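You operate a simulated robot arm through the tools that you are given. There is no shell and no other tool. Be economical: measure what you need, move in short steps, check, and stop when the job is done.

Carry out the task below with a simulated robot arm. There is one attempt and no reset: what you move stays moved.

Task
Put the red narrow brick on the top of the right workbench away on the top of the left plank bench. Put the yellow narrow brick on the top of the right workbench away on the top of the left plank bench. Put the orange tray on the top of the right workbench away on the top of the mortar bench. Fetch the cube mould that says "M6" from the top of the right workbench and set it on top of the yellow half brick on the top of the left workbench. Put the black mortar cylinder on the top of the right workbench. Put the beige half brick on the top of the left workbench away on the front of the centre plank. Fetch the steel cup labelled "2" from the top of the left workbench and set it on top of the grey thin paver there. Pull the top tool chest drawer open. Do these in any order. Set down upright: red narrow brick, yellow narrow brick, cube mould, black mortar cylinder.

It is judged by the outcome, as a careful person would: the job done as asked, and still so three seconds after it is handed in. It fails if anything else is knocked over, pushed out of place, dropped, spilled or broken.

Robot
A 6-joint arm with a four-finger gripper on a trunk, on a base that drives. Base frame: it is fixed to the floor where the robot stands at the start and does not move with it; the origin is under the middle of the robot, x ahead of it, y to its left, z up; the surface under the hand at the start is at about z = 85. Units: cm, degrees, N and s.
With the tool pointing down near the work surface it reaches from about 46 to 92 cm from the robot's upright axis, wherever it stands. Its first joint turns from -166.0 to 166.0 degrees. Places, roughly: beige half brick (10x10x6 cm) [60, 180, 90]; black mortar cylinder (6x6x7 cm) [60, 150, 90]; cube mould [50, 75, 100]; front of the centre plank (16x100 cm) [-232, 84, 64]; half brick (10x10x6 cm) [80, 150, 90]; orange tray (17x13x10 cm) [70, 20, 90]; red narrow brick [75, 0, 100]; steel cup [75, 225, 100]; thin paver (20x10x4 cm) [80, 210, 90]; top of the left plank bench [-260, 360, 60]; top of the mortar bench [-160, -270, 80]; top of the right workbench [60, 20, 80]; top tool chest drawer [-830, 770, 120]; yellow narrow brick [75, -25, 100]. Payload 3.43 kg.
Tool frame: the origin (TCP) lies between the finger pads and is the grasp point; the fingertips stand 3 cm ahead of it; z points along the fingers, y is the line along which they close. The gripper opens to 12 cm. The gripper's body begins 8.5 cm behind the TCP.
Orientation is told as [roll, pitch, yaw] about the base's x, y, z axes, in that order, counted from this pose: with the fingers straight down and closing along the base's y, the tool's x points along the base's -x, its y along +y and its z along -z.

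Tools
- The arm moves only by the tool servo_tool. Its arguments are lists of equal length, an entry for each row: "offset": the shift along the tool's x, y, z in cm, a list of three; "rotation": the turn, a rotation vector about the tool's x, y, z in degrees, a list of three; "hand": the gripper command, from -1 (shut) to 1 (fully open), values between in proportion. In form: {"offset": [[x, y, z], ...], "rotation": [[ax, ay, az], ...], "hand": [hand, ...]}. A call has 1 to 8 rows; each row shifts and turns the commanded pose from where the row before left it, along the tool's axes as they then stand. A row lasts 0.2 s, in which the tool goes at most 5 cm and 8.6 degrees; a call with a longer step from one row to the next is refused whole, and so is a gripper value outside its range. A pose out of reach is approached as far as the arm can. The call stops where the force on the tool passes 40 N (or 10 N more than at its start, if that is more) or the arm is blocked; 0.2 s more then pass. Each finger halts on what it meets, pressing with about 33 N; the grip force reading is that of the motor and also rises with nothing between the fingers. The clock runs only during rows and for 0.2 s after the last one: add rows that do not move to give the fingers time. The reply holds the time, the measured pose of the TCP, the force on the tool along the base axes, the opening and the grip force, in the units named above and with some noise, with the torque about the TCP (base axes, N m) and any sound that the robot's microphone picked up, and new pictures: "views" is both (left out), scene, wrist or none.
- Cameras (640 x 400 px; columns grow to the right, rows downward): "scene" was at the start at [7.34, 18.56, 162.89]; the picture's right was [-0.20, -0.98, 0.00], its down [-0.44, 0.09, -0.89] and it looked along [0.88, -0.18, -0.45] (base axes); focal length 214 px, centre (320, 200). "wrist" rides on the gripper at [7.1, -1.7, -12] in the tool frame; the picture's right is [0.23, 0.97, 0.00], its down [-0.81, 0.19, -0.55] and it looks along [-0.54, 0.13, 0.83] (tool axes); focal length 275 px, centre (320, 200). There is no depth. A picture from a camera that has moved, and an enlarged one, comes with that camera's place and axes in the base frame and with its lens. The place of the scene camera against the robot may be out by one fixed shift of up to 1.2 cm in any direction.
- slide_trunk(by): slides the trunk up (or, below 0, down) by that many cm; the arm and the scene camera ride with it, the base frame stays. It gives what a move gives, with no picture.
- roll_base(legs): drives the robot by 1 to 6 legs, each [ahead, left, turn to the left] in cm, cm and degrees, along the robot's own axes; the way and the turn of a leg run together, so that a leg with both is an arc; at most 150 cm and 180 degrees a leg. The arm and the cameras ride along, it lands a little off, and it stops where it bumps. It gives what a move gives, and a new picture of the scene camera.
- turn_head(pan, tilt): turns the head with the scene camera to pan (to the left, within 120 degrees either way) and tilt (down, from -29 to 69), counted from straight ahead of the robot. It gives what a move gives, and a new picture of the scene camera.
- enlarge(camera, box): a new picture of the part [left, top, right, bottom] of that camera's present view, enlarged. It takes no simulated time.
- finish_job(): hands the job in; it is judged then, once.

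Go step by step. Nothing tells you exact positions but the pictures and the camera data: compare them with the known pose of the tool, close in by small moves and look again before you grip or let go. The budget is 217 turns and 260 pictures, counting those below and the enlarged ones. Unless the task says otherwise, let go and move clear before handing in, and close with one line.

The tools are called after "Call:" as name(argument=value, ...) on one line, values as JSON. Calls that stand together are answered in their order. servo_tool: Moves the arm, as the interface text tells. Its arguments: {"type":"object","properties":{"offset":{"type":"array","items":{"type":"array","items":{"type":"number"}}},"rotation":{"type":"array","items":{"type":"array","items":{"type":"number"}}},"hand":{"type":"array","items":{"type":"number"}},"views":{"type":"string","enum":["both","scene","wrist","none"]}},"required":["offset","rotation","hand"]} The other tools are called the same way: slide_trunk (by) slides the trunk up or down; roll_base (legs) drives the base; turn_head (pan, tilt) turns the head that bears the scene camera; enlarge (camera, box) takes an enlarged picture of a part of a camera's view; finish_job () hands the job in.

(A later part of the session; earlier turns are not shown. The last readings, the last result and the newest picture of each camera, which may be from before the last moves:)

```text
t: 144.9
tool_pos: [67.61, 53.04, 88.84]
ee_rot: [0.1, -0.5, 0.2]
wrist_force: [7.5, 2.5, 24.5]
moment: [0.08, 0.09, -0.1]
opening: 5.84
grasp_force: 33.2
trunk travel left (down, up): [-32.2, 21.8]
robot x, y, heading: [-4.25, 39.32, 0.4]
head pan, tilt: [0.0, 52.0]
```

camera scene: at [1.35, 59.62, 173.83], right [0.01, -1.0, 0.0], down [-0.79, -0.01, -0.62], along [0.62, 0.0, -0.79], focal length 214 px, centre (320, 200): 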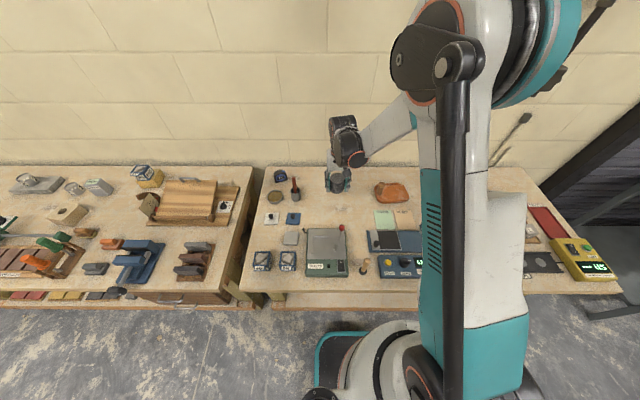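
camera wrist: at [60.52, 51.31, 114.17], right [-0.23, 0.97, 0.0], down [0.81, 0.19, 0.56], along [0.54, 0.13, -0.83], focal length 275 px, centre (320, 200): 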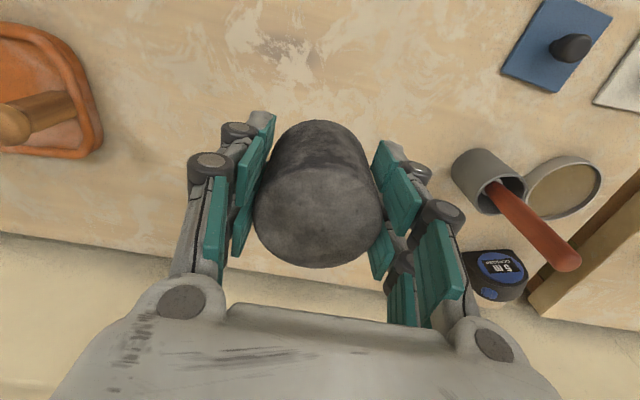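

Cylinder is down. Releasing, rising and heading for the tray.

Call:
servo_tool(offset=[[0, 0, 0], [0, 0, 0], [0, 0, -2], [0, 0, -4.5], [0, 0, -4.5], [0, 0, -4.5], [0, 0, -4.5]], rotation=[[0, 0, 0], [0, 0, 0], [0, 0, 0], [0, 0, 0], [0, 0, 0], [0, 0, 0], [0, 0, 0]], hand=[0.5, 0.5, 0.5, 0.5, 1, 1, 1], views="none")

Call:
servo_tool(offset=[[0.7, -4.7, 0], [0.7, -4.7, 0], [0.7, -4.7, 0], [0.7, -4.7, 0], [0.7, -4.7, 0], [0.7, -4.7, 0]], rotation=[[0, 0, 0], [0, 0, 0], [0, 0, 0], [0, 0, 0], [0, 0, 0], [0, 0, 0]], hand=[1, 1, 1, 1, 1, 1], views="both")

Call:
enlarge(camera="wrist", box=[200, 40, 440, 190])

```text
t: 146.5
tool_pos: [67.41, 52.9, 108.84]
ee_rot: [0.1, -0.3, 0.1]
wrist_force: [-0.1, -0.4, 0.2]
moment: [-0.01, 0.02, 0.03]
opening: 11.97
grasp_force: 0.1
trunk travel left (down, up): [-32.2, 21.8]
robot x, y, heading: [-4.38, 39.21, 0.4]
head pan, tilt: [0.0, 52.0]
```

```text
t: 147.9
tool_pos: [63.55, 24.77, 108.48]
ee_rot: [0.1, -0.3, 0.2]
wrist_force: [-0.4, -0.8, 0.4]
moment: [0.03, 0.02, 0.03]
opening: 12.01
grasp_force: 0.1
trunk travel left (down, up): [-32.2, 21.8]
robot x, y, heading: [-4.17, 39.29, 0.4]
head pan, tilt: [0.0, 52.0]
camera scene: at [1.31, 59.53, 173.84], right [0.01, -1.0, 0.0], down [-0.79, -0.01, -0.62], along [0.62, 0.01, -0.79], focal length 214 px, centre (320, 200)
camera wrist: at [56.31, 23.11, 120.53], right [-0.23, 0.97, 0.0], down [0.81, 0.19, 0.56], along [0.54, 0.13, -0.83], focal length 275 px, centre (320, 200)
```

scene: 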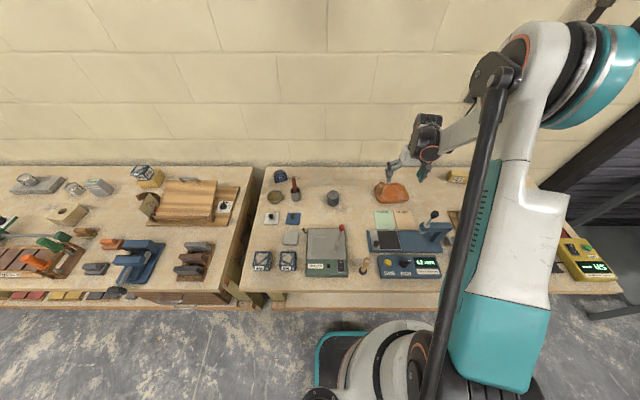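
wrist: 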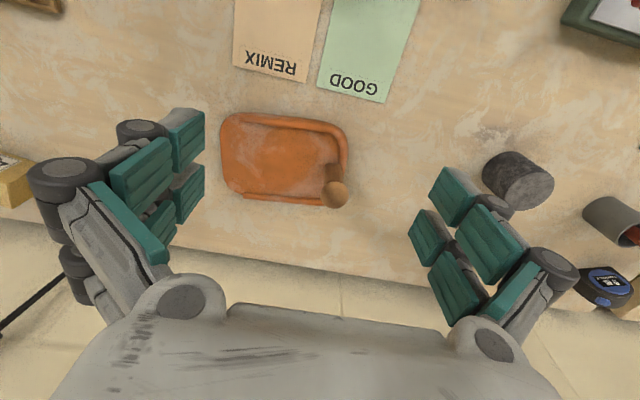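

```text
2.67 times, centred on (320, 115) of wrist
camera zoom: at [56.31, 23.11, 120.53], right [-0.23, 0.97, 0.0], down [0.81, 0.19, 0.56], along [0.54, 0.13, -0.83], focal length 734 px, centre (320, 427)
```

zoom: 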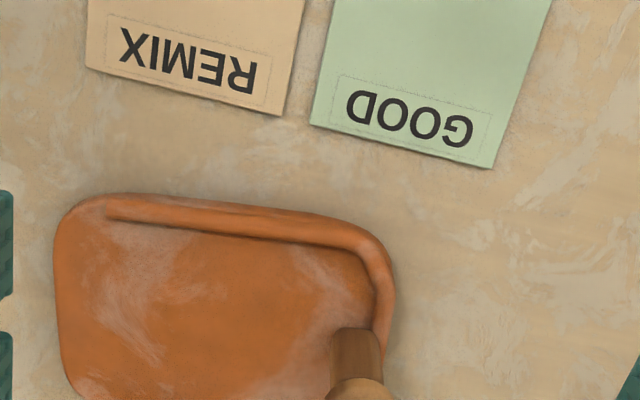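

The tray has an upright wooden peg at its left end, near (72.5, 28.7), so I'll grip that. Closer look first.

Call:
servo_tool(offset=[[-4.4, 2, 1], [-4.4, 1.9, 1], [0, 0, 3]], rotation=[[0, 0, 0], [0, 0, 0], [0, 0, 0]], hand=[0.2, 0.2, 0.2], views="wrist")

Call:
enlarge(camera="wrist", box=[200, 40, 440, 190])

Call:
enlarge(camera="scene", box=[340, 150, 440, 220])

```text
t: 148.7
tool_pos: [72.4, 28.81, 103.52]
ee_rot: [0.1, -0.3, 0.2]
wrist_force: [-0.2, 0.0, -0.7]
moment: [-0.01, 0.0, -0.02]
opening: 7.17
grasp_force: 0.1
trunk travel left (down, up): [-32.2, 21.8]
robot x, y, heading: [-4.43, 39.01, 0.6]
head pan, tilt: [0.0, 52.0]
camera wrist: at [65.14, 27.12, 115.54], right [-0.23, 0.97, 0.0], down [0.81, 0.19, 0.56], along [0.54, 0.13, -0.83], focal length 275 px, centre (320, 200)
```

wrist: 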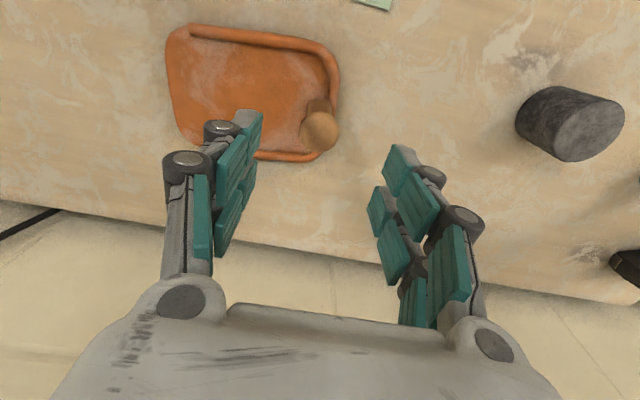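

```text
2.67 times, centred on (320, 115) of wrist
camera zoom: at [65.14, 27.12, 115.54], right [-0.23, 0.97, 0.0], down [0.81, 0.19, 0.56], along [0.54, 0.13, -0.83], focal length 734 px, centre (320, 427)
```

zoom: 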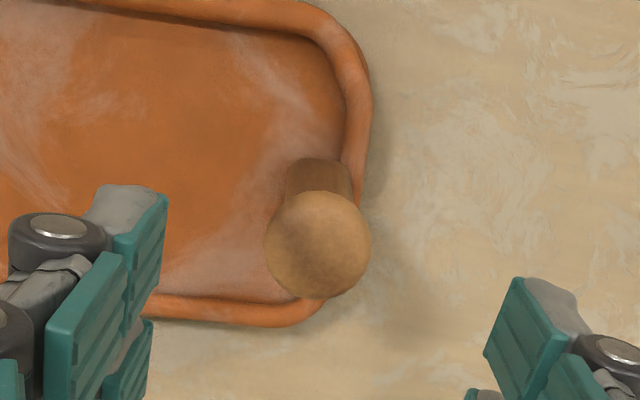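

```text
5.71 times, centred on (390, 185) of scene
camera zoom: at [1.35, 59.62, 173.83], right [0.01, -1.0, 0.0], down [-0.79, -0.01, -0.62], along [0.62, 0.0, -0.79], focal length 1226 px, centre (-80, 286)
```

zoom: 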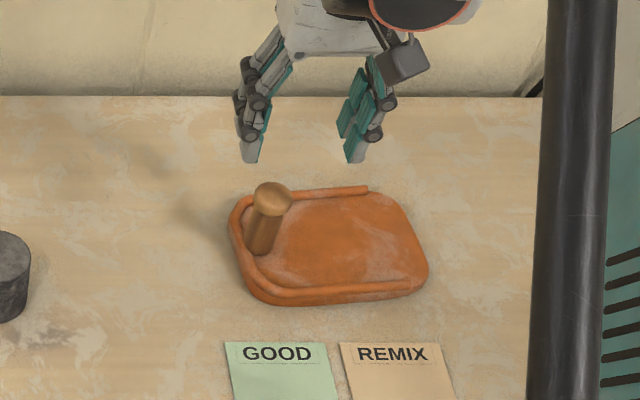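

Call:
servo_tool(offset=[[-0.6, 0.3, 3.5], [0, 0, 4], [0, 0, 3], [0, 0, 1], [0, 0, 0], [0, 0, 0], [0, 0, 0]], rotation=[[0, 0, 0], [0, 0, 0], [0, 0, 0], [0, 0, 0], [0, 0, 0], [0, 0, 0], [0, 0, 0]], hand=[0.2, 0.2, 0.2, 0.2, -1, -1, -1], views="wrist")

Call:
servo_tool(offset=[[0, 0, -1], [0, 0, -1], [0, 0, -1], [0, 0, -1]], rotation=[[0, 0, 0], [0, 0, 0], [0, 0, 0], [0, 0, 0]], hand=[-1, -1, -1, -1], views="wrist")

Call:
enlarge(camera="scene", box=[340, 150, 440, 220])

```text
t: 150.3
tool_pos: [73.08, 29.18, 92.08]
ee_rot: [0.1, -0.4, 0.2]
wrist_force: [0.4, 0.0, 0.1]
moment: [0.12, 0.03, 0.02]
opening: 2.96
grasp_force: 33.1
trunk travel left (down, up): [-32.2, 21.8]
robot x, y, heading: [-4.57, 39.25, 0.4]
head pan, tilt: [0.0, 52.0]
camera wrist: at [65.74, 27.47, 104.16], right [-0.23, 0.97, 0.0], down [0.81, 0.19, 0.56], along [0.54, 0.13, -0.83], focal length 275 px, centre (320, 200)
```

wrist: 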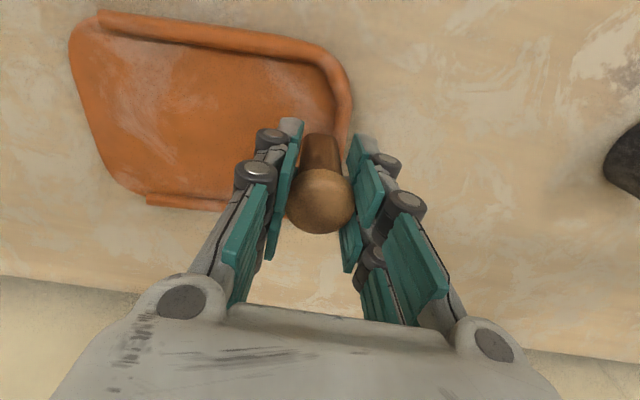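

```text
t: 151.3
tool_pos: [72.86, 29.02, 96.19]
ee_rot: [0.1, -0.3, 0.1]
wrist_force: [0.0, -0.2, -2.3]
moment: [0.12, 0.03, -0.03]
opening: 2.95
grasp_force: 33.3
trunk travel left (down, up): [-32.2, 21.8]
robot x, y, heading: [-4.76, 39.1, 0.5]
head pan, tilt: [0.0, 52.0]
camera wrist: at [65.63, 27.38, 108.25], right [-0.23, 0.97, 0.0], down [0.81, 0.19, 0.56], along [0.54, 0.13, -0.83], focal length 275 px, centre (320, 200)
```

wrist: 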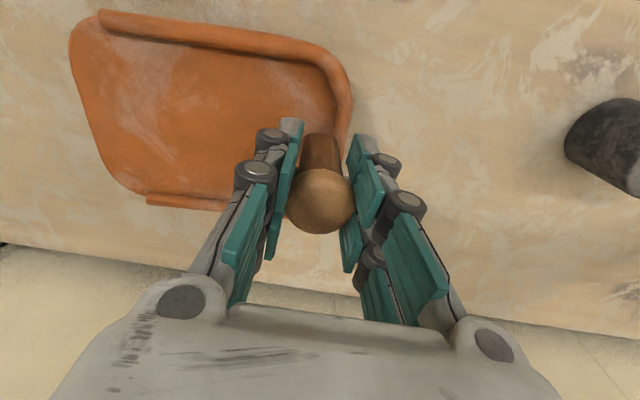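

```text
5.71 times, centred on (390, 185) of scene
camera zoom: at [1.34, 59.64, 173.83], right [0.01, -1.0, 0.0], down [-0.79, -0.01, -0.62], along [0.62, 0.0, -0.79], focal length 1226 px, centre (-80, 286)
```

zoom: 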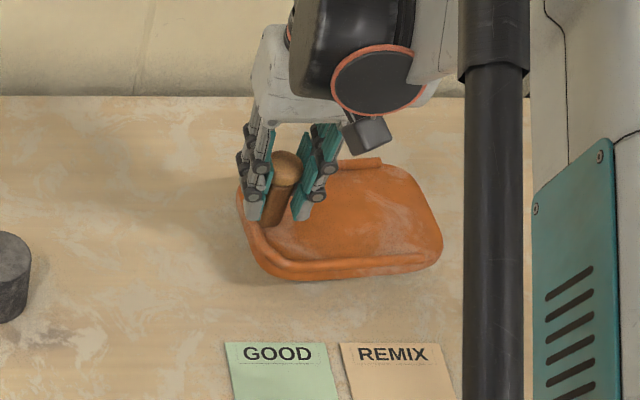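

The tray hangs level. Raising, retracting, backing off and turning towards the mortar bench.

Call:
servo_tool(offset=[[0, 0, -4.5], [0, 0, -4.5], [0, 0, -4.5], [1, 0, -4.5], [4.5, 0, -2], [4.8, 0, 0], [4.8, 0, 0]], rotation=[[0, 0, 0], [0, 0, 0], [0, 0, 0], [0, 0, 0], [0, 0, 0], [0, 0, 0], [0, 0, 0]], hand=[-1, -1, -1, -1, -1, -1, -1], views="none")

Call:
roll_base(legs=[[-50, 0, 0], [0, 0, -90]])

Call:
turn_head(pan=20, tilt=25)

```text
t: 152.9
tool_pos: [57.66, 29.11, 116.01]
ee_rot: [0.0, -0.4, 0.2]
wrist_force: [-1.0, 0.1, -1.9]
moment: [0.13, 0.0, 0.03]
opening: 2.96
grasp_force: 32.8
trunk travel left (down, up): [-32.2, 21.8]
robot x, y, heading: [-4.8, 39.53, 0.4]
head pan, tilt: [0.0, 52.0]
```

```text
t: 159.7
tool_pos: [-64.66, -23.52, 115.91]
ee_rot: [0.1, -0.3, -88.7]
wrist_force: [0.2, 0.3, -1.9]
moment: [0.02, -0.14, 0.0]
opening: 2.98
grasp_force: 33.1
trunk travel left (down, up): [-32.2, 21.8]
robot x, y, heading: [-55.52, 39.06, -88.4]
head pan, tilt: [0.0, 52.0]
camera scene: at [-35.24, 34.27, 173.83], right [-1.0, -0.02, 0.0], down [-0.02, 0.79, -0.62], along [0.02, -0.62, -0.79], focal length 214 px, centre (320, 200)
```

scene: 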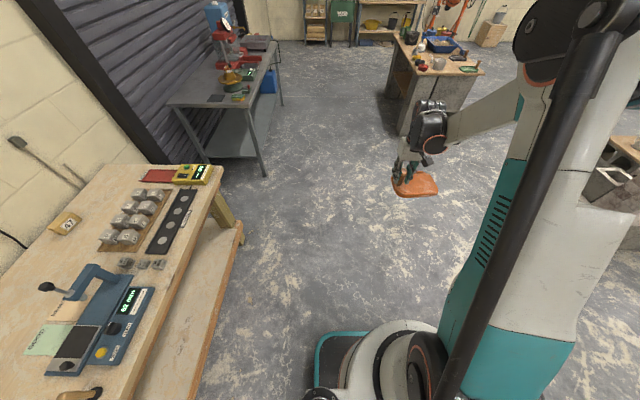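

```text
t: 160.6
tool_pos: [-64.63, -23.42, 116.01]
ee_rot: [0.0, -0.3, -88.7]
wrist_force: [-1.3, 0.6, -2.5]
moment: [0.04, -0.14, 0.03]
opening: 2.96
grasp_force: 32.9
trunk travel left (down, up): [-32.2, 21.8]
robot x, y, heading: [-55.6, 38.9, -88.5]
head pan, tilt: [20.0, 25.0]
camera scene: at [-32.05, 33.2, 177.84], right [-0.93, -0.36, 0.0], down [-0.15, 0.39, -0.91], along [0.33, -0.84, -0.42], focal length 214 px, centre (320, 200)
```

scene: 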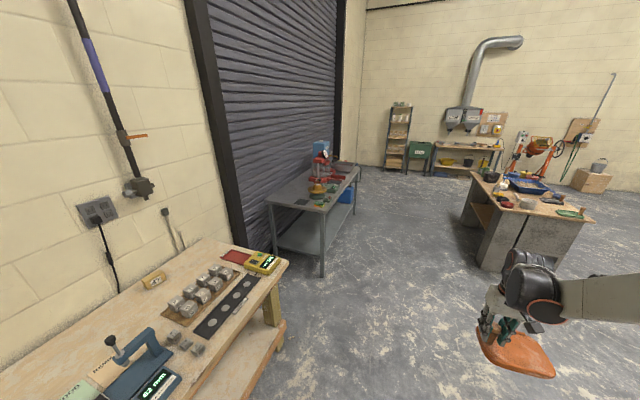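

Call:
enlarge(camera="scene", box=[440, 140, 640, 280])

Call:
roll_base(legs=[[150, 0, 0], [40, -80, 0]])

Call:
turn_head(pan=10, tilt=45)

```text
2.86 times, centred on (540, 210) of scene
camera zoom: at [-32.05, 33.2, 177.84], right [-0.93, -0.36, 0.0], down [-0.15, 0.39, -0.91], along [0.33, -0.84, -0.42], focal length 613 px, centre (-309, 171)
```

zoom: 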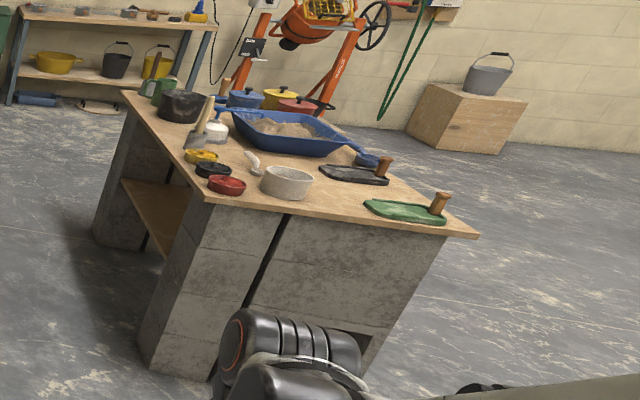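

```text
t: 172.5
tool_pos: [-140.38, -217.67, 116.0]
ee_rot: [0.1, -0.3, -88.6]
wrist_force: [-0.5, -0.1, -3.0]
moment: [0.02, -0.12, 0.01]
opening: 2.92
grasp_force: 33.3
trunk travel left (down, up): [-32.2, 21.8]
robot x, y, heading: [-131.26, -155.13, -88.4]
head pan, tilt: [20.0, 25.0]
camera scene: at [-107.87, -160.98, 177.85], right [-0.93, -0.37, 0.0], down [-0.16, 0.39, -0.91], along [0.33, -0.84, -0.42], focal length 214 px, centre (320, 200)
```

scene: 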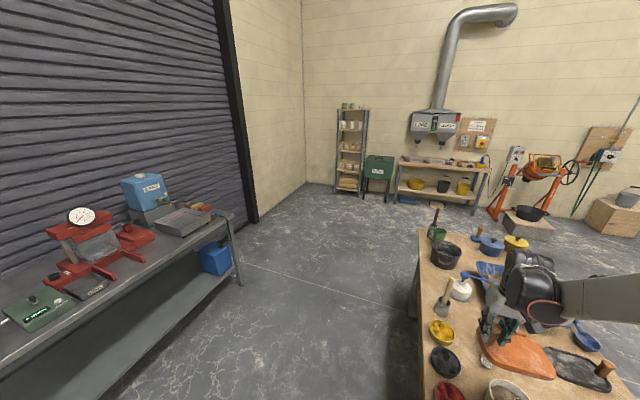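

```text
t: 173.3
tool_pos: [-140.13, -217.72, 115.97]
ee_rot: [0.1, -0.4, -88.6]
wrist_force: [-0.1, 1.0, -2.7]
moment: [0.01, -0.11, 0.0]
opening: 2.94
grasp_force: 33.1
trunk travel left (down, up): [-32.2, 21.8]
robot x, y, heading: [-131.35, -155.27, -88.2]
head pan, tilt: [10.0, 45.0]
camera scene: at [-109.58, -160.35, 174.79], right [-0.98, -0.2, 0.0], down [-0.14, 0.69, -0.71], along [0.14, -0.69, -0.71], focal length 214 px, centre (320, 200)
```

scene: 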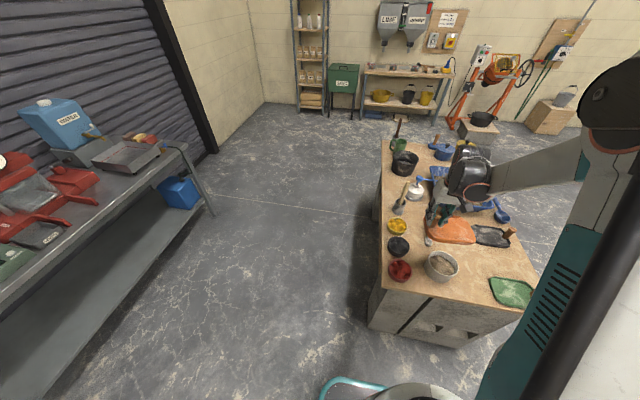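

Call:
enlarge(camera="scene", box=[360, 130, 580, 330])

Call:
servo_tool(offset=[[2, -4, 0], [2, -4, 0], [2, -4, 0], [2, -4, 0]], rotation=[[0, 0, 0], [0, 0, 0], [0, 0, 0], [0, 0, 0]], hand=[-1, -1, -1, -1], views="both")

```text
2.00 times, centred on (470, 230) of scene
camera zoom: at [-109.58, -160.35, 174.79], right [-0.98, -0.2, 0.0], down [-0.14, 0.69, -0.71], along [0.14, -0.69, -0.71], focal length 429 px, centre (20, 140)
```

zoom: 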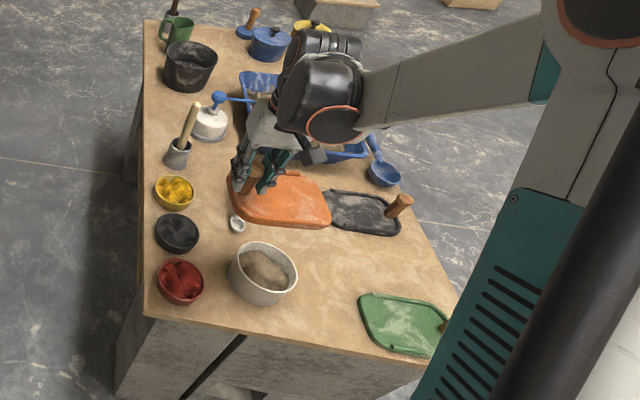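

```text
t: 174.3
tool_pos: [-156.62, -209.99, 115.78]
ee_rot: [0.0, -0.3, -88.6]
wrist_force: [-0.9, 0.2, -2.0]
moment: [0.02, -0.16, 0.02]
opening: 2.95
grasp_force: 32.7
trunk travel left (down, up): [-32.2, 21.8]
robot x, y, heading: [-131.6, -155.47, -88.2]
head pan, tilt: [10.0, 45.0]
camera scene: at [-109.71, -160.29, 174.81], right [-0.98, -0.2, 0.0], down [-0.14, 0.69, -0.71], along [0.14, -0.69, -0.71], focal length 214 px, centre (320, 200)
camera wrist: at [-158.62, -202.84, 127.96], right [0.97, 0.25, 0.0], down [0.21, -0.8, 0.56], along [0.14, -0.54, -0.83], focal length 275 px, centre (320, 200)
```

scene: 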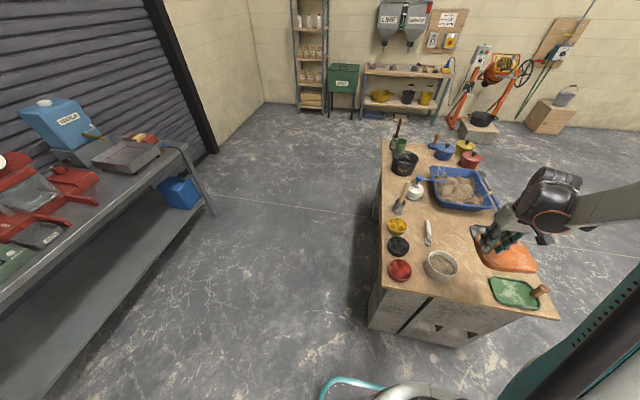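
wrist: 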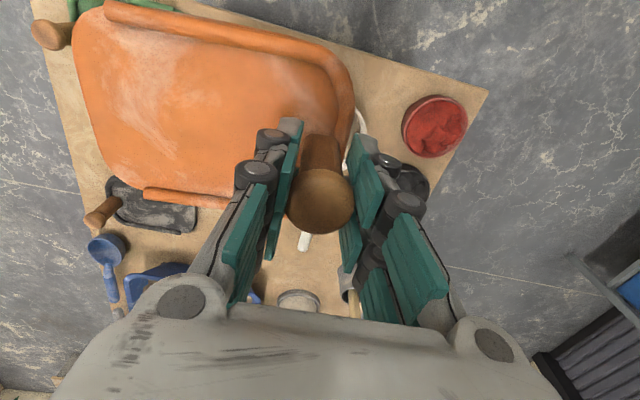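

The bench is crowded, but there is a gap between the black and green boards at about (-178, -228.7), just big enough for the tray. I'll move over it and lower partway to check.

Call:
servo_tool(offset=[[-3.68, -2.84, 0], [-3.68, -2.84, 0], [-3.68, -2.84, 0], [-3.68, -2.84, 0], [-3.68, -2.84, 0], [0, 0, 4.5], [0, 0, 4.5], [0, 0, 4]], rotation=[[0, 0, 0], [0, 0, 0], [0, 0, 0], [0, 0, 0], [0, 0, 0], [0, 0, 1.4], [0, 0, 0], [0, 0, 0]], hand=[-1, -1, -1, -1, -1, -1, -1, -1], views="both")

Call:
enlarge(camera="scene", box=[400, 190, 600, 330])

```text
t: 176.1
tool_pos: [-170.29, -229.14, 102.95]
ee_rot: [0.1, -0.3, -90.0]
wrist_force: [-0.2, 0.0, -2.4]
moment: [0.02, -0.15, 0.02]
opening: 2.96
grasp_force: 32.7
trunk travel left (down, up): [-32.2, 21.8]
robot x, y, heading: [-131.68, -155.44, -88.4]
head pan, tilt: [10.0, 45.0]
camera scene: at [-109.66, -160.44, 174.79], right [-0.98, -0.2, 0.0], down [-0.14, 0.69, -0.71], along [0.14, -0.69, -0.71], focal length 214 px, centre (320, 200)
camera wrist: at [-171.95, -221.94, 115.09], right [0.97, 0.23, 0.0], down [0.19, -0.81, 0.56], along [0.13, -0.54, -0.83], focal length 275 px, centre (320, 200)
```

scene: 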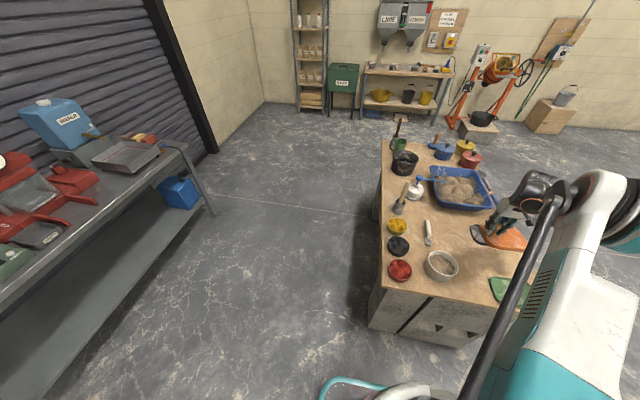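
wrist: 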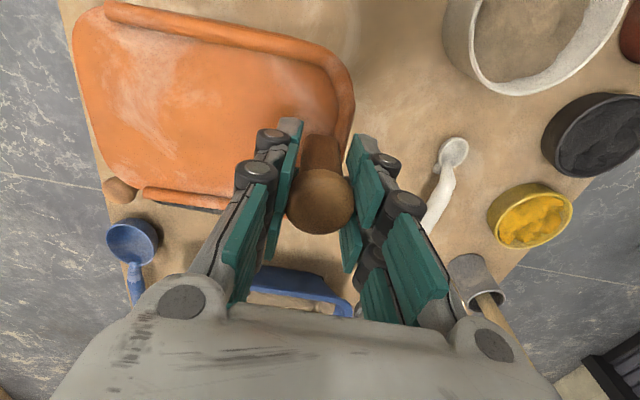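

```text
2.86 times, centred on (500, 260) of scene
camera zoom: at [-109.66, -160.44, 174.79], right [-0.98, -0.2, 0.0], down [-0.14, 0.69, -0.71], along [0.14, -0.69, -0.71], focal length 613 px, centre (-194, 29)
```

zoom: 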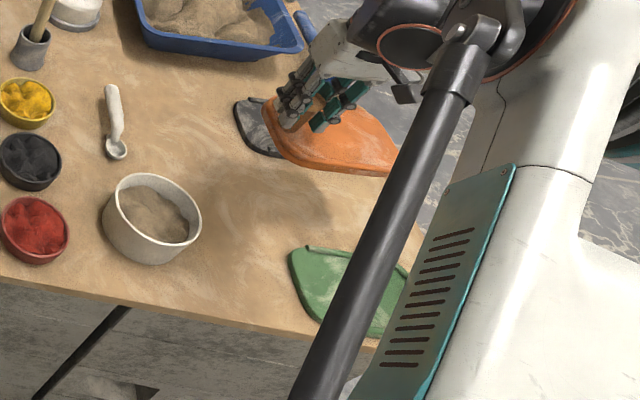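

Shifting the tray 2.3 cm towards the green board to centre it in the gap, then lowering.

Call:
servo_tool(offset=[[2.3, 0, 0], [0, 0, 4], [0, 0, 3.5]], rotation=[[0, 0, 0], [0, 0, 0], [0, 0, 0]], hand=[-1, -1, -1], views="wrist")

Call:
enlarge(camera="scene", box=[400, 190, 600, 330])

```text
t: 176.9
tool_pos: [-170.27, -226.75, 95.47]
ee_rot: [0.2, -0.3, -90.0]
wrist_force: [0.7, 0.5, -3.1]
moment: [0.03, -0.17, 0.0]
opening: 2.98
grasp_force: 32.7
trunk travel left (down, up): [-32.2, 21.8]
robot x, y, heading: [-131.68, -155.08, -88.3]
head pan, tilt: [10.0, 45.0]
camera wrist: at [-171.97, -219.57, 107.45], right [0.97, 0.23, 0.0], down [0.19, -0.81, 0.56], along [0.13, -0.54, -0.83], focal length 275 px, centre (320, 200)
```

wrist: 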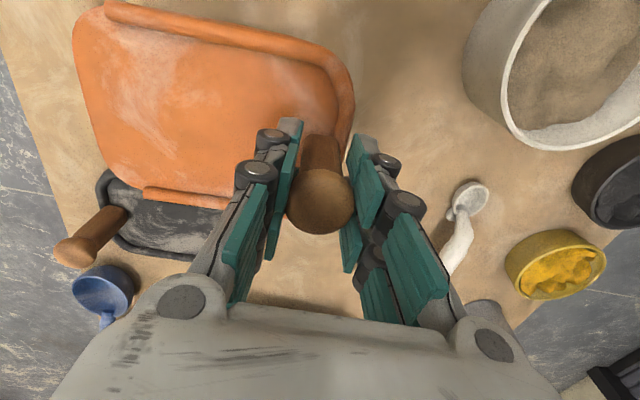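

```text
2.86 times, centred on (500, 260) of scene
camera zoom: at [-109.64, -160.43, 174.79], right [-0.98, -0.2, 0.0], down [-0.14, 0.69, -0.71], along [0.14, -0.69, -0.71], focal length 613 px, centre (-194, 29)
```

zoom: 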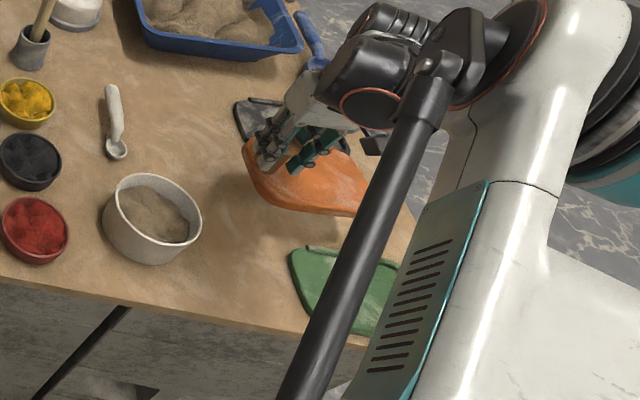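

Call:
servo_tool(offset=[[0, 0, 3], [0, 0, 2], [0, 0, 1], [0, 0, 0.5], [0, 0, 0.5], [0, 0, 0.4], [0, 0, 0.4]], rotation=[[0, 0, 0], [0, 0, 0], [0, 0, 0], [0, 0, 0], [0, 0, 0], [0, 0, 0], [0, 0, 0]], hand=[-1, -1, -1, -1, -1, -1, -1], views="wrist")

Call:
enlarge(camera="scene", box=[400, 190, 600, 330])

```text
t: 178.5
tool_pos: [-170.14, -226.66, 87.68]
ee_rot: [0.1, -0.3, -90.0]
wrist_force: [0.7, -0.6, -2.2]
moment: [-0.01, -0.13, -0.02]
opening: 2.96
grasp_force: 32.6
trunk travel left (down, up): [-32.2, 21.8]
robot x, y, heading: [-131.24, -155.05, -88.5]
head pan, tilt: [10.0, 45.0]
camera wrist: at [-171.91, -219.46, 99.71], right [0.97, 0.23, 0.0], down [0.19, -0.81, 0.56], along [0.13, -0.54, -0.83], focal length 275 px, centre (320, 200)
```

wrist: 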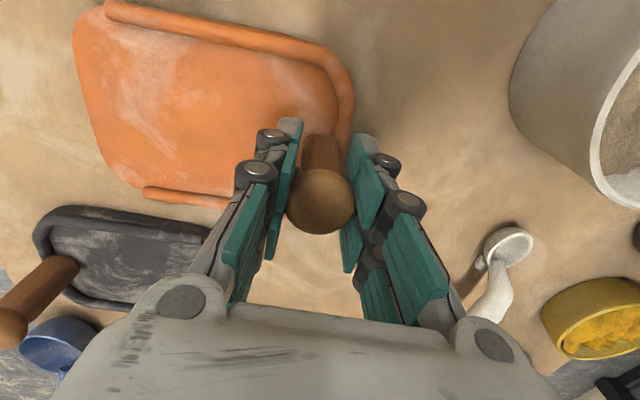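

```text
2.86 times, centred on (500, 260) of scene
camera zoom: at [-109.61, -160.36, 174.79], right [-0.98, -0.2, 0.0], down [-0.14, 0.69, -0.71], along [0.14, -0.69, -0.71], focal length 613 px, centre (-194, 29)
```

zoom: 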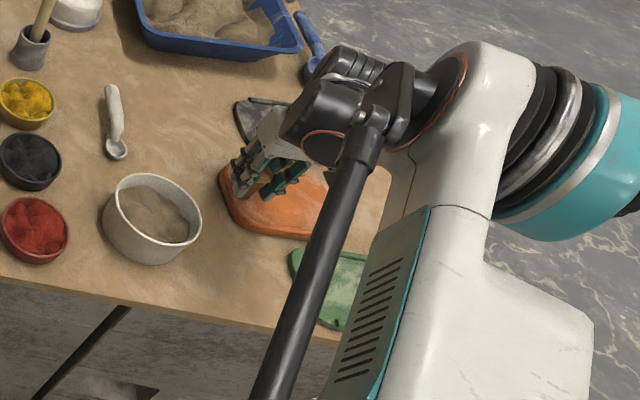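

Call:
servo_tool(offset=[[0, 0, 0.4], [0, 0, 0.4], [0, 0, 0.4], [0, 0, 0.4], [0, 0, 0.4], [0, 0, 0.4], [0, 0, 0.4], [0, 0, 0.4]], rotation=[[0, 0, 0], [0, 0, 0], [0, 0, 0], [0, 0, 0], [0, 0, 0], [0, 0, 0], [0, 0, 0], [0, 0, 0]], hand=[-1, -1, -1, -1, -1, -1, -1, -1], views="none")

```text
t: 179.2
tool_pos: [-170.11, -226.72, 87.19]
ee_rot: [-0.1, -0.6, -89.9]
wrist_force: [3.1, 3.3, 19.4]
moment: [0.27, -0.25, 0.08]
opening: 2.96
grasp_force: 33.2
trunk travel left (down, up): [-32.2, 21.8]
robot x, y, heading: [-131.27, -155.21, -88.5]
head pan, tilt: [10.0, 45.0]
stopped in row 3: the force on the tool passed its limit at 43 N (the readings are from after the stop); the commanded pose is now the measured one
```

Contact. Releasing and rising.

Call:
servo_tool(offset=[[0, 0, 0], [0, 0, 0], [0, 0, -2], [0, 0, -4.5], [0, 0, -4.5], [0, 0, -4.5], [0, 0, -4.5], [0, 0, -4.5]], rotation=[[0, 0, 0], [0, 0, 0], [0, 0, 0], [0, 0, 0], [0, 0, 0], [0, 0, 0], [0, 0, 0], [0, 0, 0]], hand=[0, 0, 0, 0, 0, 0, 0, 0], views="wrist")

```text
t: 181.0
tool_pos: [-170.26, -226.45, 111.43]
ee_rot: [0.0, -0.6, -89.8]
wrist_force: [-0.8, -0.9, 0.4]
moment: [0.0, -0.01, 0.0]
opening: 6.01
grasp_force: 0.1
trunk travel left (down, up): [-32.2, 21.8]
robot x, y, heading: [-131.38, -155.37, -88.4]
head pan, tilt: [10.0, 45.0]
camera wrist: at [-172.01, -219.14, 123.49], right [0.97, 0.23, 0.0], down [0.19, -0.81, 0.56], along [0.13, -0.55, -0.83], focal length 275 px, centre (320, 200)
```

wrist: 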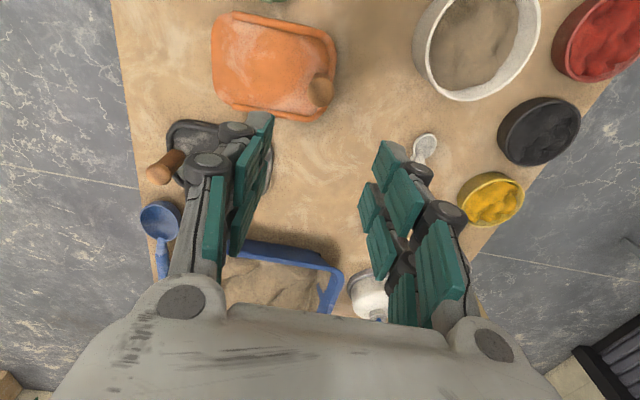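

The tray is set down clear of its neighbours. Now back for the yellow brick.

Call:
roll_base(legs=[[-40, 78, 0], [-125, 0, 0], [0, 0, 88.5], [50, 0, 0]])

Call:
turn_head(pan=10, tilt=55)

```text
t: 197.9
tool_pos: [65.81, -33.65, 111.31]
ee_rot: [0.0, -0.4, -3.7]
wrist_force: [0.3, -0.7, -0.5]
moment: [0.02, 0.0, -0.03]
opening: 6.02
grasp_force: 0.0
trunk travel left (down, up): [-32.2, 21.8]
robot x, y, heading: [-3.02, 9.57, -2.2]
head pan, tilt: [10.0, 45.0]
camera scene: at [4.57, 31.28, 174.78], right [0.14, -0.99, 0.0], down [-0.7, -0.1, -0.71], along [0.7, 0.1, -0.71], focal length 214 px, centre (320, 200)
```

scene: 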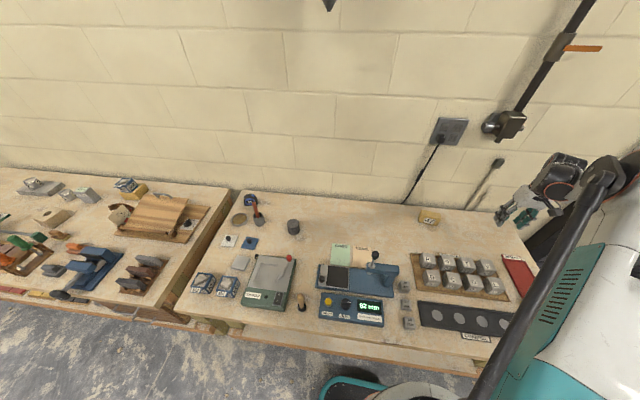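

```text
t: 198.7
tool_pos: [65.79, -33.58, 111.29]
ee_rot: [0.0, -0.5, -3.7]
wrist_force: [-0.1, 0.5, 0.1]
moment: [0.0, 0.02, 0.01]
opening: 6.02
grasp_force: 0.1
trunk travel left (down, up): [-32.2, 21.8]
robot x, y, heading: [-2.82, 10.06, -2.2]
head pan, tilt: [10.0, 55.0]
camera scene: at [3.59, 31.17, 173.45], right [0.14, -0.99, 0.0], down [-0.81, -0.11, -0.57], along [0.57, 0.08, -0.82], focal length 214 px, centre (320, 200)
```

scene: 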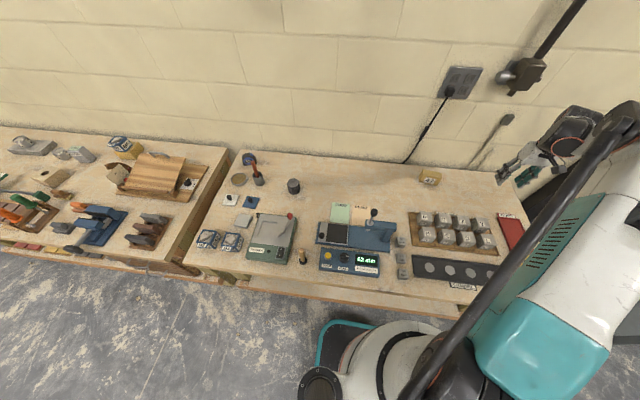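

Call:
roll_base(legs=[[2, -14, 2]])

Call:
servo_tool(offset=[[-1.2, 4.2, 0], [-1.2, 4.2, 0], [-1.2, 4.2, 0], [-1.2, 4.2, 0], [-1.2, 4.2, 0], [-1.2, 4.2, 0], [-1.2, 4.2, 0], [-1.2, 4.2, 0]], rotation=[[0, 0, 0], [0, 0, 0], [0, 0, 0], [0, 0, 0], [0, 0, 0], [0, 0, 0], [0, 0, 0], [0, 0, 0]], hand=[1, 1, 1, 1, 1, 1, 1, 1], views="wrist")

```text
t: 200.0
tool_pos: [68.62, -45.44, 111.31]
ee_rot: [0.0, -0.5, -1.9]
wrist_force: [0.7, -0.9, -0.4]
moment: [0.03, -0.01, -0.03]
opening: 5.98
grasp_force: 0.1
trunk travel left (down, up): [-32.2, 21.8]
robot x, y, heading: [-1.3, -3.66, -0.4]
head pan, tilt: [10.0, 55.0]
camera scene: at [4.67, 17.49, 173.46], right [0.17, -0.99, 0.0], down [-0.81, -0.14, -0.57], along [0.57, 0.1, -0.82], focal length 214 px, centre (320, 200)
```

scene: 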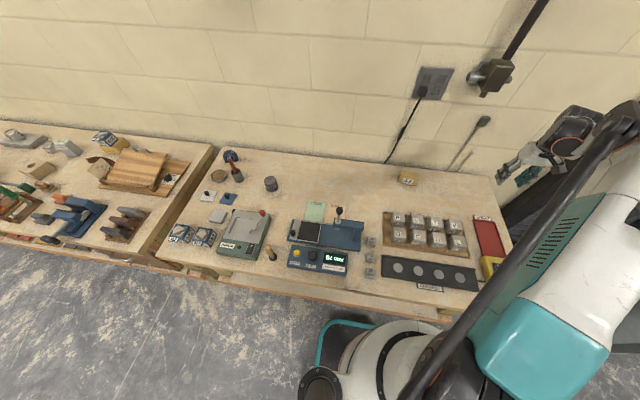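

```text
t: 201.8
tool_pos: [79.5, -11.86, 111.24]
ee_rot: [-0.1, -0.4, -2.1]
wrist_force: [0.6, -0.4, -0.4]
moment: [-0.02, 0.03, -0.01]
opening: 11.98
grasp_force: 0.0
trunk travel left (down, up): [-32.2, 21.8]
robot x, y, heading: [-1.27, -3.65, -0.8]
head pan, tilt: [10.0, 55.0]
camera wrist: at [72.23, -13.11, 123.34], right [-0.19, 0.98, 0.0], down [0.81, 0.16, 0.56], along [0.55, 0.11, -0.83], focal length 275 px, centre (320, 200)
```

wrist: 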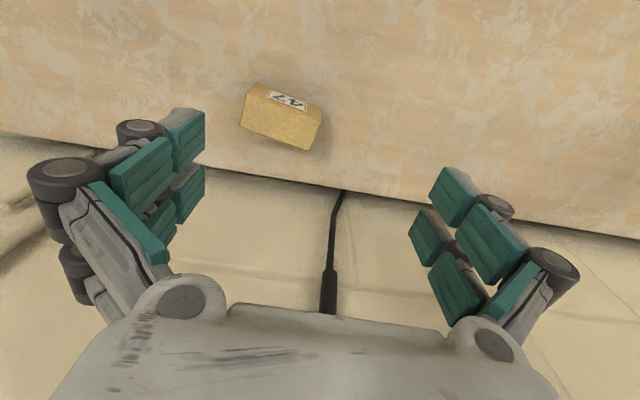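

Call:
slide_trunk(by=-14)

Call:
servo_tool(offset=[[-2.17, -1.82, 0], [-2.17, -1.82, 0], [0, 0, 0]], rotation=[[0, 0, 0], [0, 0, 0], [0, 0, 7.5]], hand=[1, 1, 1], views="wrist")

```text
t: 203.4
tool_pos: [79.55, -11.92, 97.37]
ee_rot: [-0.1, -0.5, -1.9]
wrist_force: [0.0, 0.3, 0.0]
moment: [0.0, 0.0, 0.01]
opening: 11.99
grasp_force: 0.0
trunk travel left (down, up): [-18.2, 35.8]
robot x, y, heading: [-1.19, -4.19, -0.4]
head pan, tilt: [10.0, 55.0]
```

```text
t: 204.2
tool_pos: [83.75, -15.55, 97.41]
ee_rot: [0.0, -0.6, -9.6]
wrist_force: [-0.3, -0.2, 0.7]
moment: [0.0, 0.0, 0.0]
opening: 12.02
grasp_force: 0.0
trunk travel left (down, up): [-18.2, 35.8]
robot x, y, heading: [-1.25, -4.21, -0.7]
head pan, tilt: [10.0, 55.0]
camera wrist: at [76.25, -15.99, 109.41], right [-0.07, 1.0, 0.0], down [0.83, 0.05, 0.56], along [0.56, 0.04, -0.83], focal length 275 px, centre (320, 200)
```

wrist: 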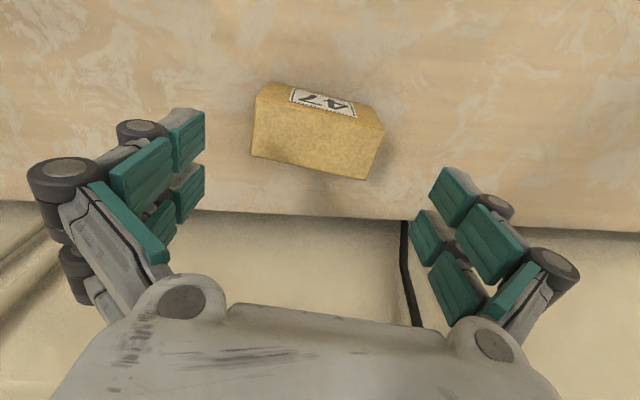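

Call:
servo_tool(offset=[[0, 0, 3.5], [0, 0, 2.5], [0, 0, 1.4], [0, 0, 0], [0, 0, 0], [0, 0, 0], [0, 0, 0]], rotation=[[0, 0, 0], [0, 0, 0], [0, 0, 0], [0, 0, 0], [0, 0, 0], [0, 0, 0], [0, 0, 0]], hand=[1, 1, 1, -1, -1, -1, -1], views="wrist")

```text
t: 205.8
tool_pos: [83.64, -15.57, 89.86]
ee_rot: [0.0, -0.5, -9.5]
wrist_force: [-1.2, -3.3, 3.3]
moment: [-0.47, -0.06, -0.12]
opening: 9.18
grasp_force: 33.2
trunk travel left (down, up): [-18.2, 35.8]
robot x, y, heading: [-0.96, -3.83, -0.7]
head pan, tilt: [10.0, 55.0]
camera wrist: at [76.2, -16.08, 101.99], right [-0.07, 1.0, 0.0], down [0.83, 0.06, 0.56], along [0.56, 0.04, -0.83], focal length 275 px, centre (320, 200)
```

wrist: 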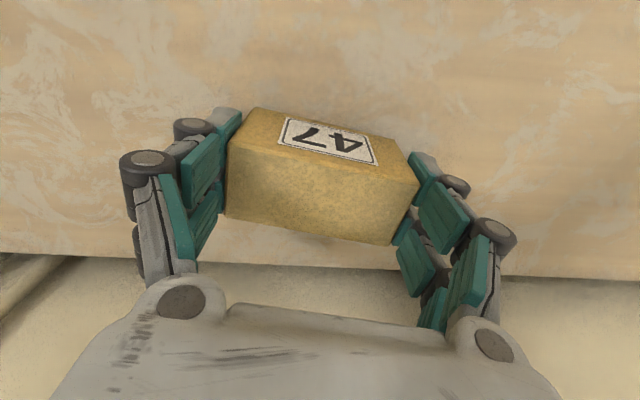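

Call:
servo_tool(offset=[[0, 0, -4], [0, 0, -4.5], [0, 0, -4.5], [2, 0, -4.5], [4.5, 0, -2], [4.8, 0, 0], [4.8, 0, 0], [4.8, 0, 0]], rotation=[[0, 0, 0], [0, 0, 0], [0, 0, 0], [0, 0, 0], [0, 0, 0], [0, 0, 0], [0, 0, 0], [0, 0, 0]], hand=[-1, -1, -1, -1, -1, -1, -1, -1], views="none")

Call:
roll_base(legs=[[-50, 0, 0], [0, 0, 90.7], [150, 0, 0], [149, 0, 0], [0, 0, 90], [110, 0, 0]])

```text
t: 207.7
tool_pos: [62.98, -12.04, 109.34]
ee_rot: [0.0, -0.5, -9.5]
wrist_force: [0.2, 0.4, -3.7]
moment: [-0.02, 0.0, 0.03]
opening: 9.16
grasp_force: 33.2
trunk travel left (down, up): [-18.2, 35.8]
robot x, y, heading: [-0.79, -3.86, -0.5]
head pan, tilt: [10.0, 55.0]
```

```text
t: 237.6
tool_pos: [-231.31, 297.04, 109.33]
ee_rot: [0.0, -0.6, 173.5]
wrist_force: [-0.7, -0.2, -3.1]
moment: [-0.01, -0.03, -0.01]
opening: 9.18
grasp_force: 32.9
trunk travel left (down, up): [-18.2, 35.8]
robot x, y, heading: [-166.75, 292.43, -177.3]
head pan, tilt: [10.0, 55.0]
camera scene: at [-170.75, 271.29, 159.44], right [-0.22, 0.98, 0.0], down [0.8, 0.18, -0.57], along [-0.56, -0.13, -0.82], focal length 214 px, centre (320, 200)
```

scene: 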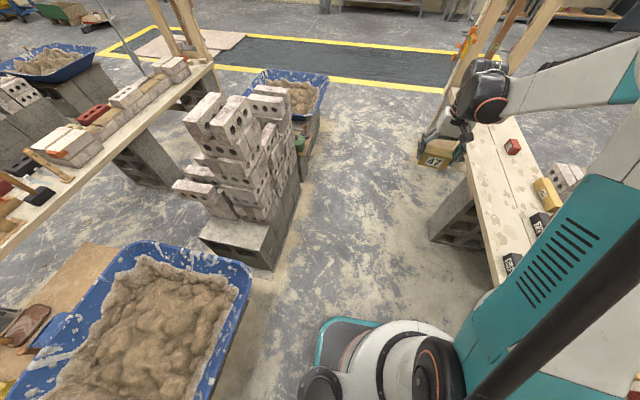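

Call:
roll_base(legs=[[118, -10, 0], [0, 0, -86]])

Call:
turn_head(pan=-25, tilt=55)

```text
t: 247.3
tool_pos: [-286.01, 360.89, 109.24]
ee_rot: [0.1, -0.4, 88.5]
wrist_force: [0.3, -0.1, -3.9]
moment: [-0.03, -0.01, -0.02]
opening: 9.2
grasp_force: 33.1
trunk travel left (down, up): [-18.2, 35.8]
robot x, y, heading: [-285.24, 296.35, 97.7]
head pan, tilt: [10.0, 55.0]
camera scene: at [-306.53, 298.98, 159.44], right [0.95, 0.3, 0.0], down [0.25, -0.78, -0.57], along [-0.17, 0.55, -0.82], focal length 214 px, centre (320, 200)
```

scene: 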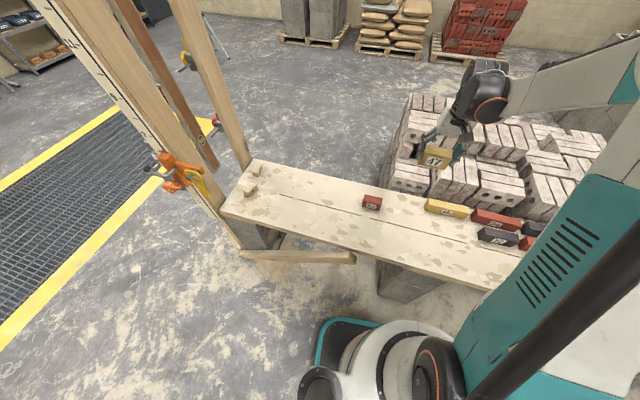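

```text
t: 248.3
tool_pos: [-285.88, 360.97, 109.38]
ee_rot: [0.0, -0.5, 88.5]
wrist_force: [0.2, 0.5, -3.5]
moment: [-0.01, -0.02, -0.03]
opening: 9.19
grasp_force: 33.1
trunk travel left (down, up): [-18.2, 35.8]
robot x, y, heading: [-285.14, 296.42, 97.6]
head pan, tilt: [-25.0, 55.0]
camera scene: at [-302.2, 298.99, 159.44], right [0.95, -0.3, 0.0], down [-0.24, -0.78, -0.57], along [0.17, 0.55, -0.82], focal length 214 px, centre (320, 200)
```

scene: 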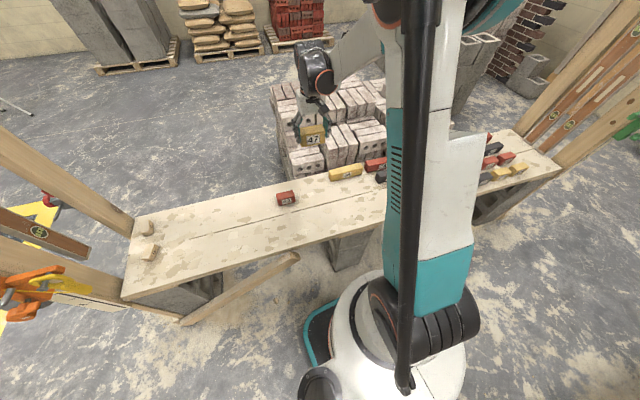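

Call:
slide_trunk(by=-16)

Call:
servo_tool(offset=[[-0.6, 4.45, 0], [-0.6, 4.45, 0], [-0.6, 4.45, 0], [-0.6, 4.45, 0], [-0.6, 4.45, 0], [-0.6, 4.45, 0], [-0.6, 4.45, 0], [0, 0, 4]], rotation=[[0, 0, 0], [0, 0, 0], [0, 0, 0], [0, 0, 0], [0, 0, 0], [0, 0, 0], [0, 0, 0], [0, 0.5, -1.5]], hand=[-1, -1, -1, -1, -1, -1, -1, -1], views="none")

Call:
servo_tool(offset=[[0, 0, 4.5], [0, 0, 4.5], [0, 0, 3], [0, 0, 2]], rotation=[[0, 0, 0], [0, 0, 0], [0, 0, 0], [0, 0, 0]], hand=[-1, -1, -1, -1], views="both")

```text
t: 250.2
tool_pos: [-286.02, 360.92, 93.3]
ee_rot: [0.1, -0.5, 88.5]
wrist_force: [0.3, -0.1, -3.9]
moment: [-0.01, -0.04, 0.03]
opening: 9.19
grasp_force: 33.2
trunk travel left (down, up): [-2.2, 51.8]
robot x, y, heading: [-284.91, 296.21, 97.9]
head pan, tilt: [-25.0, 55.0]
```

```text
t: 251.9
tool_pos: [-317.06, 365.87, 89.31]
ee_rot: [0.0, 0.0, 90.0]
wrist_force: [-1.1, -0.3, -4.8]
moment: [0.01, -0.02, 0.01]
opening: 9.2
grasp_force: 33.0
trunk travel left (down, up): [-2.2, 51.8]
robot x, y, heading: [-285.2, 296.01, 97.8]
head pan, tilt: [-25.0, 55.0]
```

```text
t: 252.9
tool_pos: [-317.24, 365.91, 75.35]
ee_rot: [0.1, 0.0, 89.9]
wrist_force: [0.6, 0.1, -3.4]
moment: [0.02, 0.0, 0.01]
opening: 9.18
grasp_force: 32.9
trunk travel left (down, up): [-2.2, 51.8]
robot x, y, heading: [-285.11, 296.07, 97.7]
head pan, tilt: [-25.0, 55.0]
camera scene: at [-302.22, 298.98, 143.44], right [0.95, -0.3, 0.0], down [-0.25, -0.78, -0.57], along [0.17, 0.55, -0.82], focal length 214 px, centre (320, 200)
camera wrist: at [-315.54, 358.82, 87.43], right [-0.97, -0.23, 0.0], down [-0.19, 0.81, 0.55], along [-0.13, 0.54, -0.83], focal length 275 px, centre (320, 200)
```

scene: 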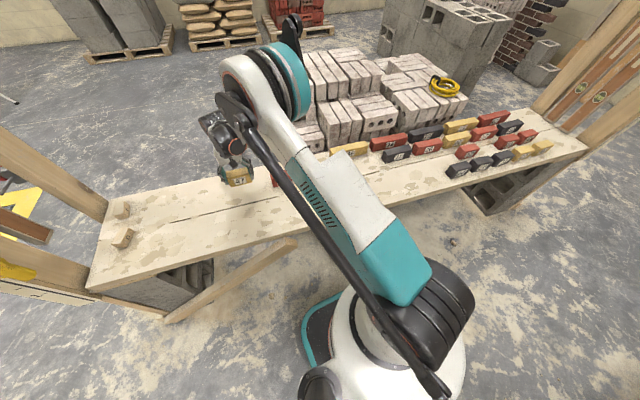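
wrist: 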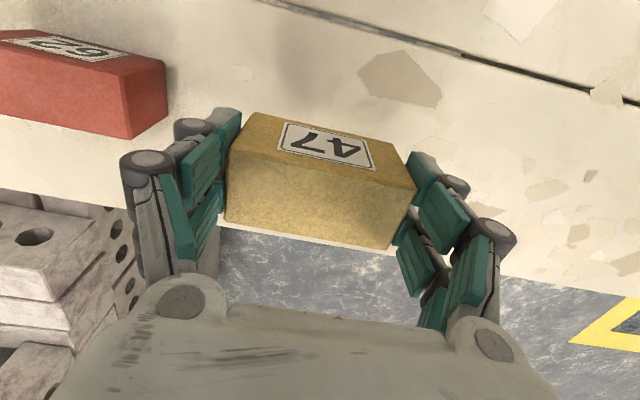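

Call:
servo_tool(offset=[[1, 0, 3], [0, 0, 3], [0, 0, 1], [0, 0, 0.5], [0, 0, 0.4], [0, 0, 0.4], [0, 0, 0.4], [0, 0, 0.4]], rotation=[[0, 0, 0], [0, 0, 0], [0, 0, 0], [0, 0, 0], [0, 0, 0], [0, 0, 0], [0, 0, 0], [0, 0, 0]], hand=[-1, -1, -1, -1, -1, -1, -1, -1], views="none")

```text
t: 254.8
tool_pos: [-316.99, 364.88, 66.57]
ee_rot: [0.2, 0.0, 90.1]
wrist_force: [-2.2, -0.8, 24.3]
moment: [-0.03, 0.13, 0.0]
opening: 9.21
grasp_force: 33.0
trunk travel left (down, up): [-2.2, 51.8]
robot x, y, heading: [-285.26, 296.26, 97.5]
head pan, tilt: [-25.0, 55.0]
```

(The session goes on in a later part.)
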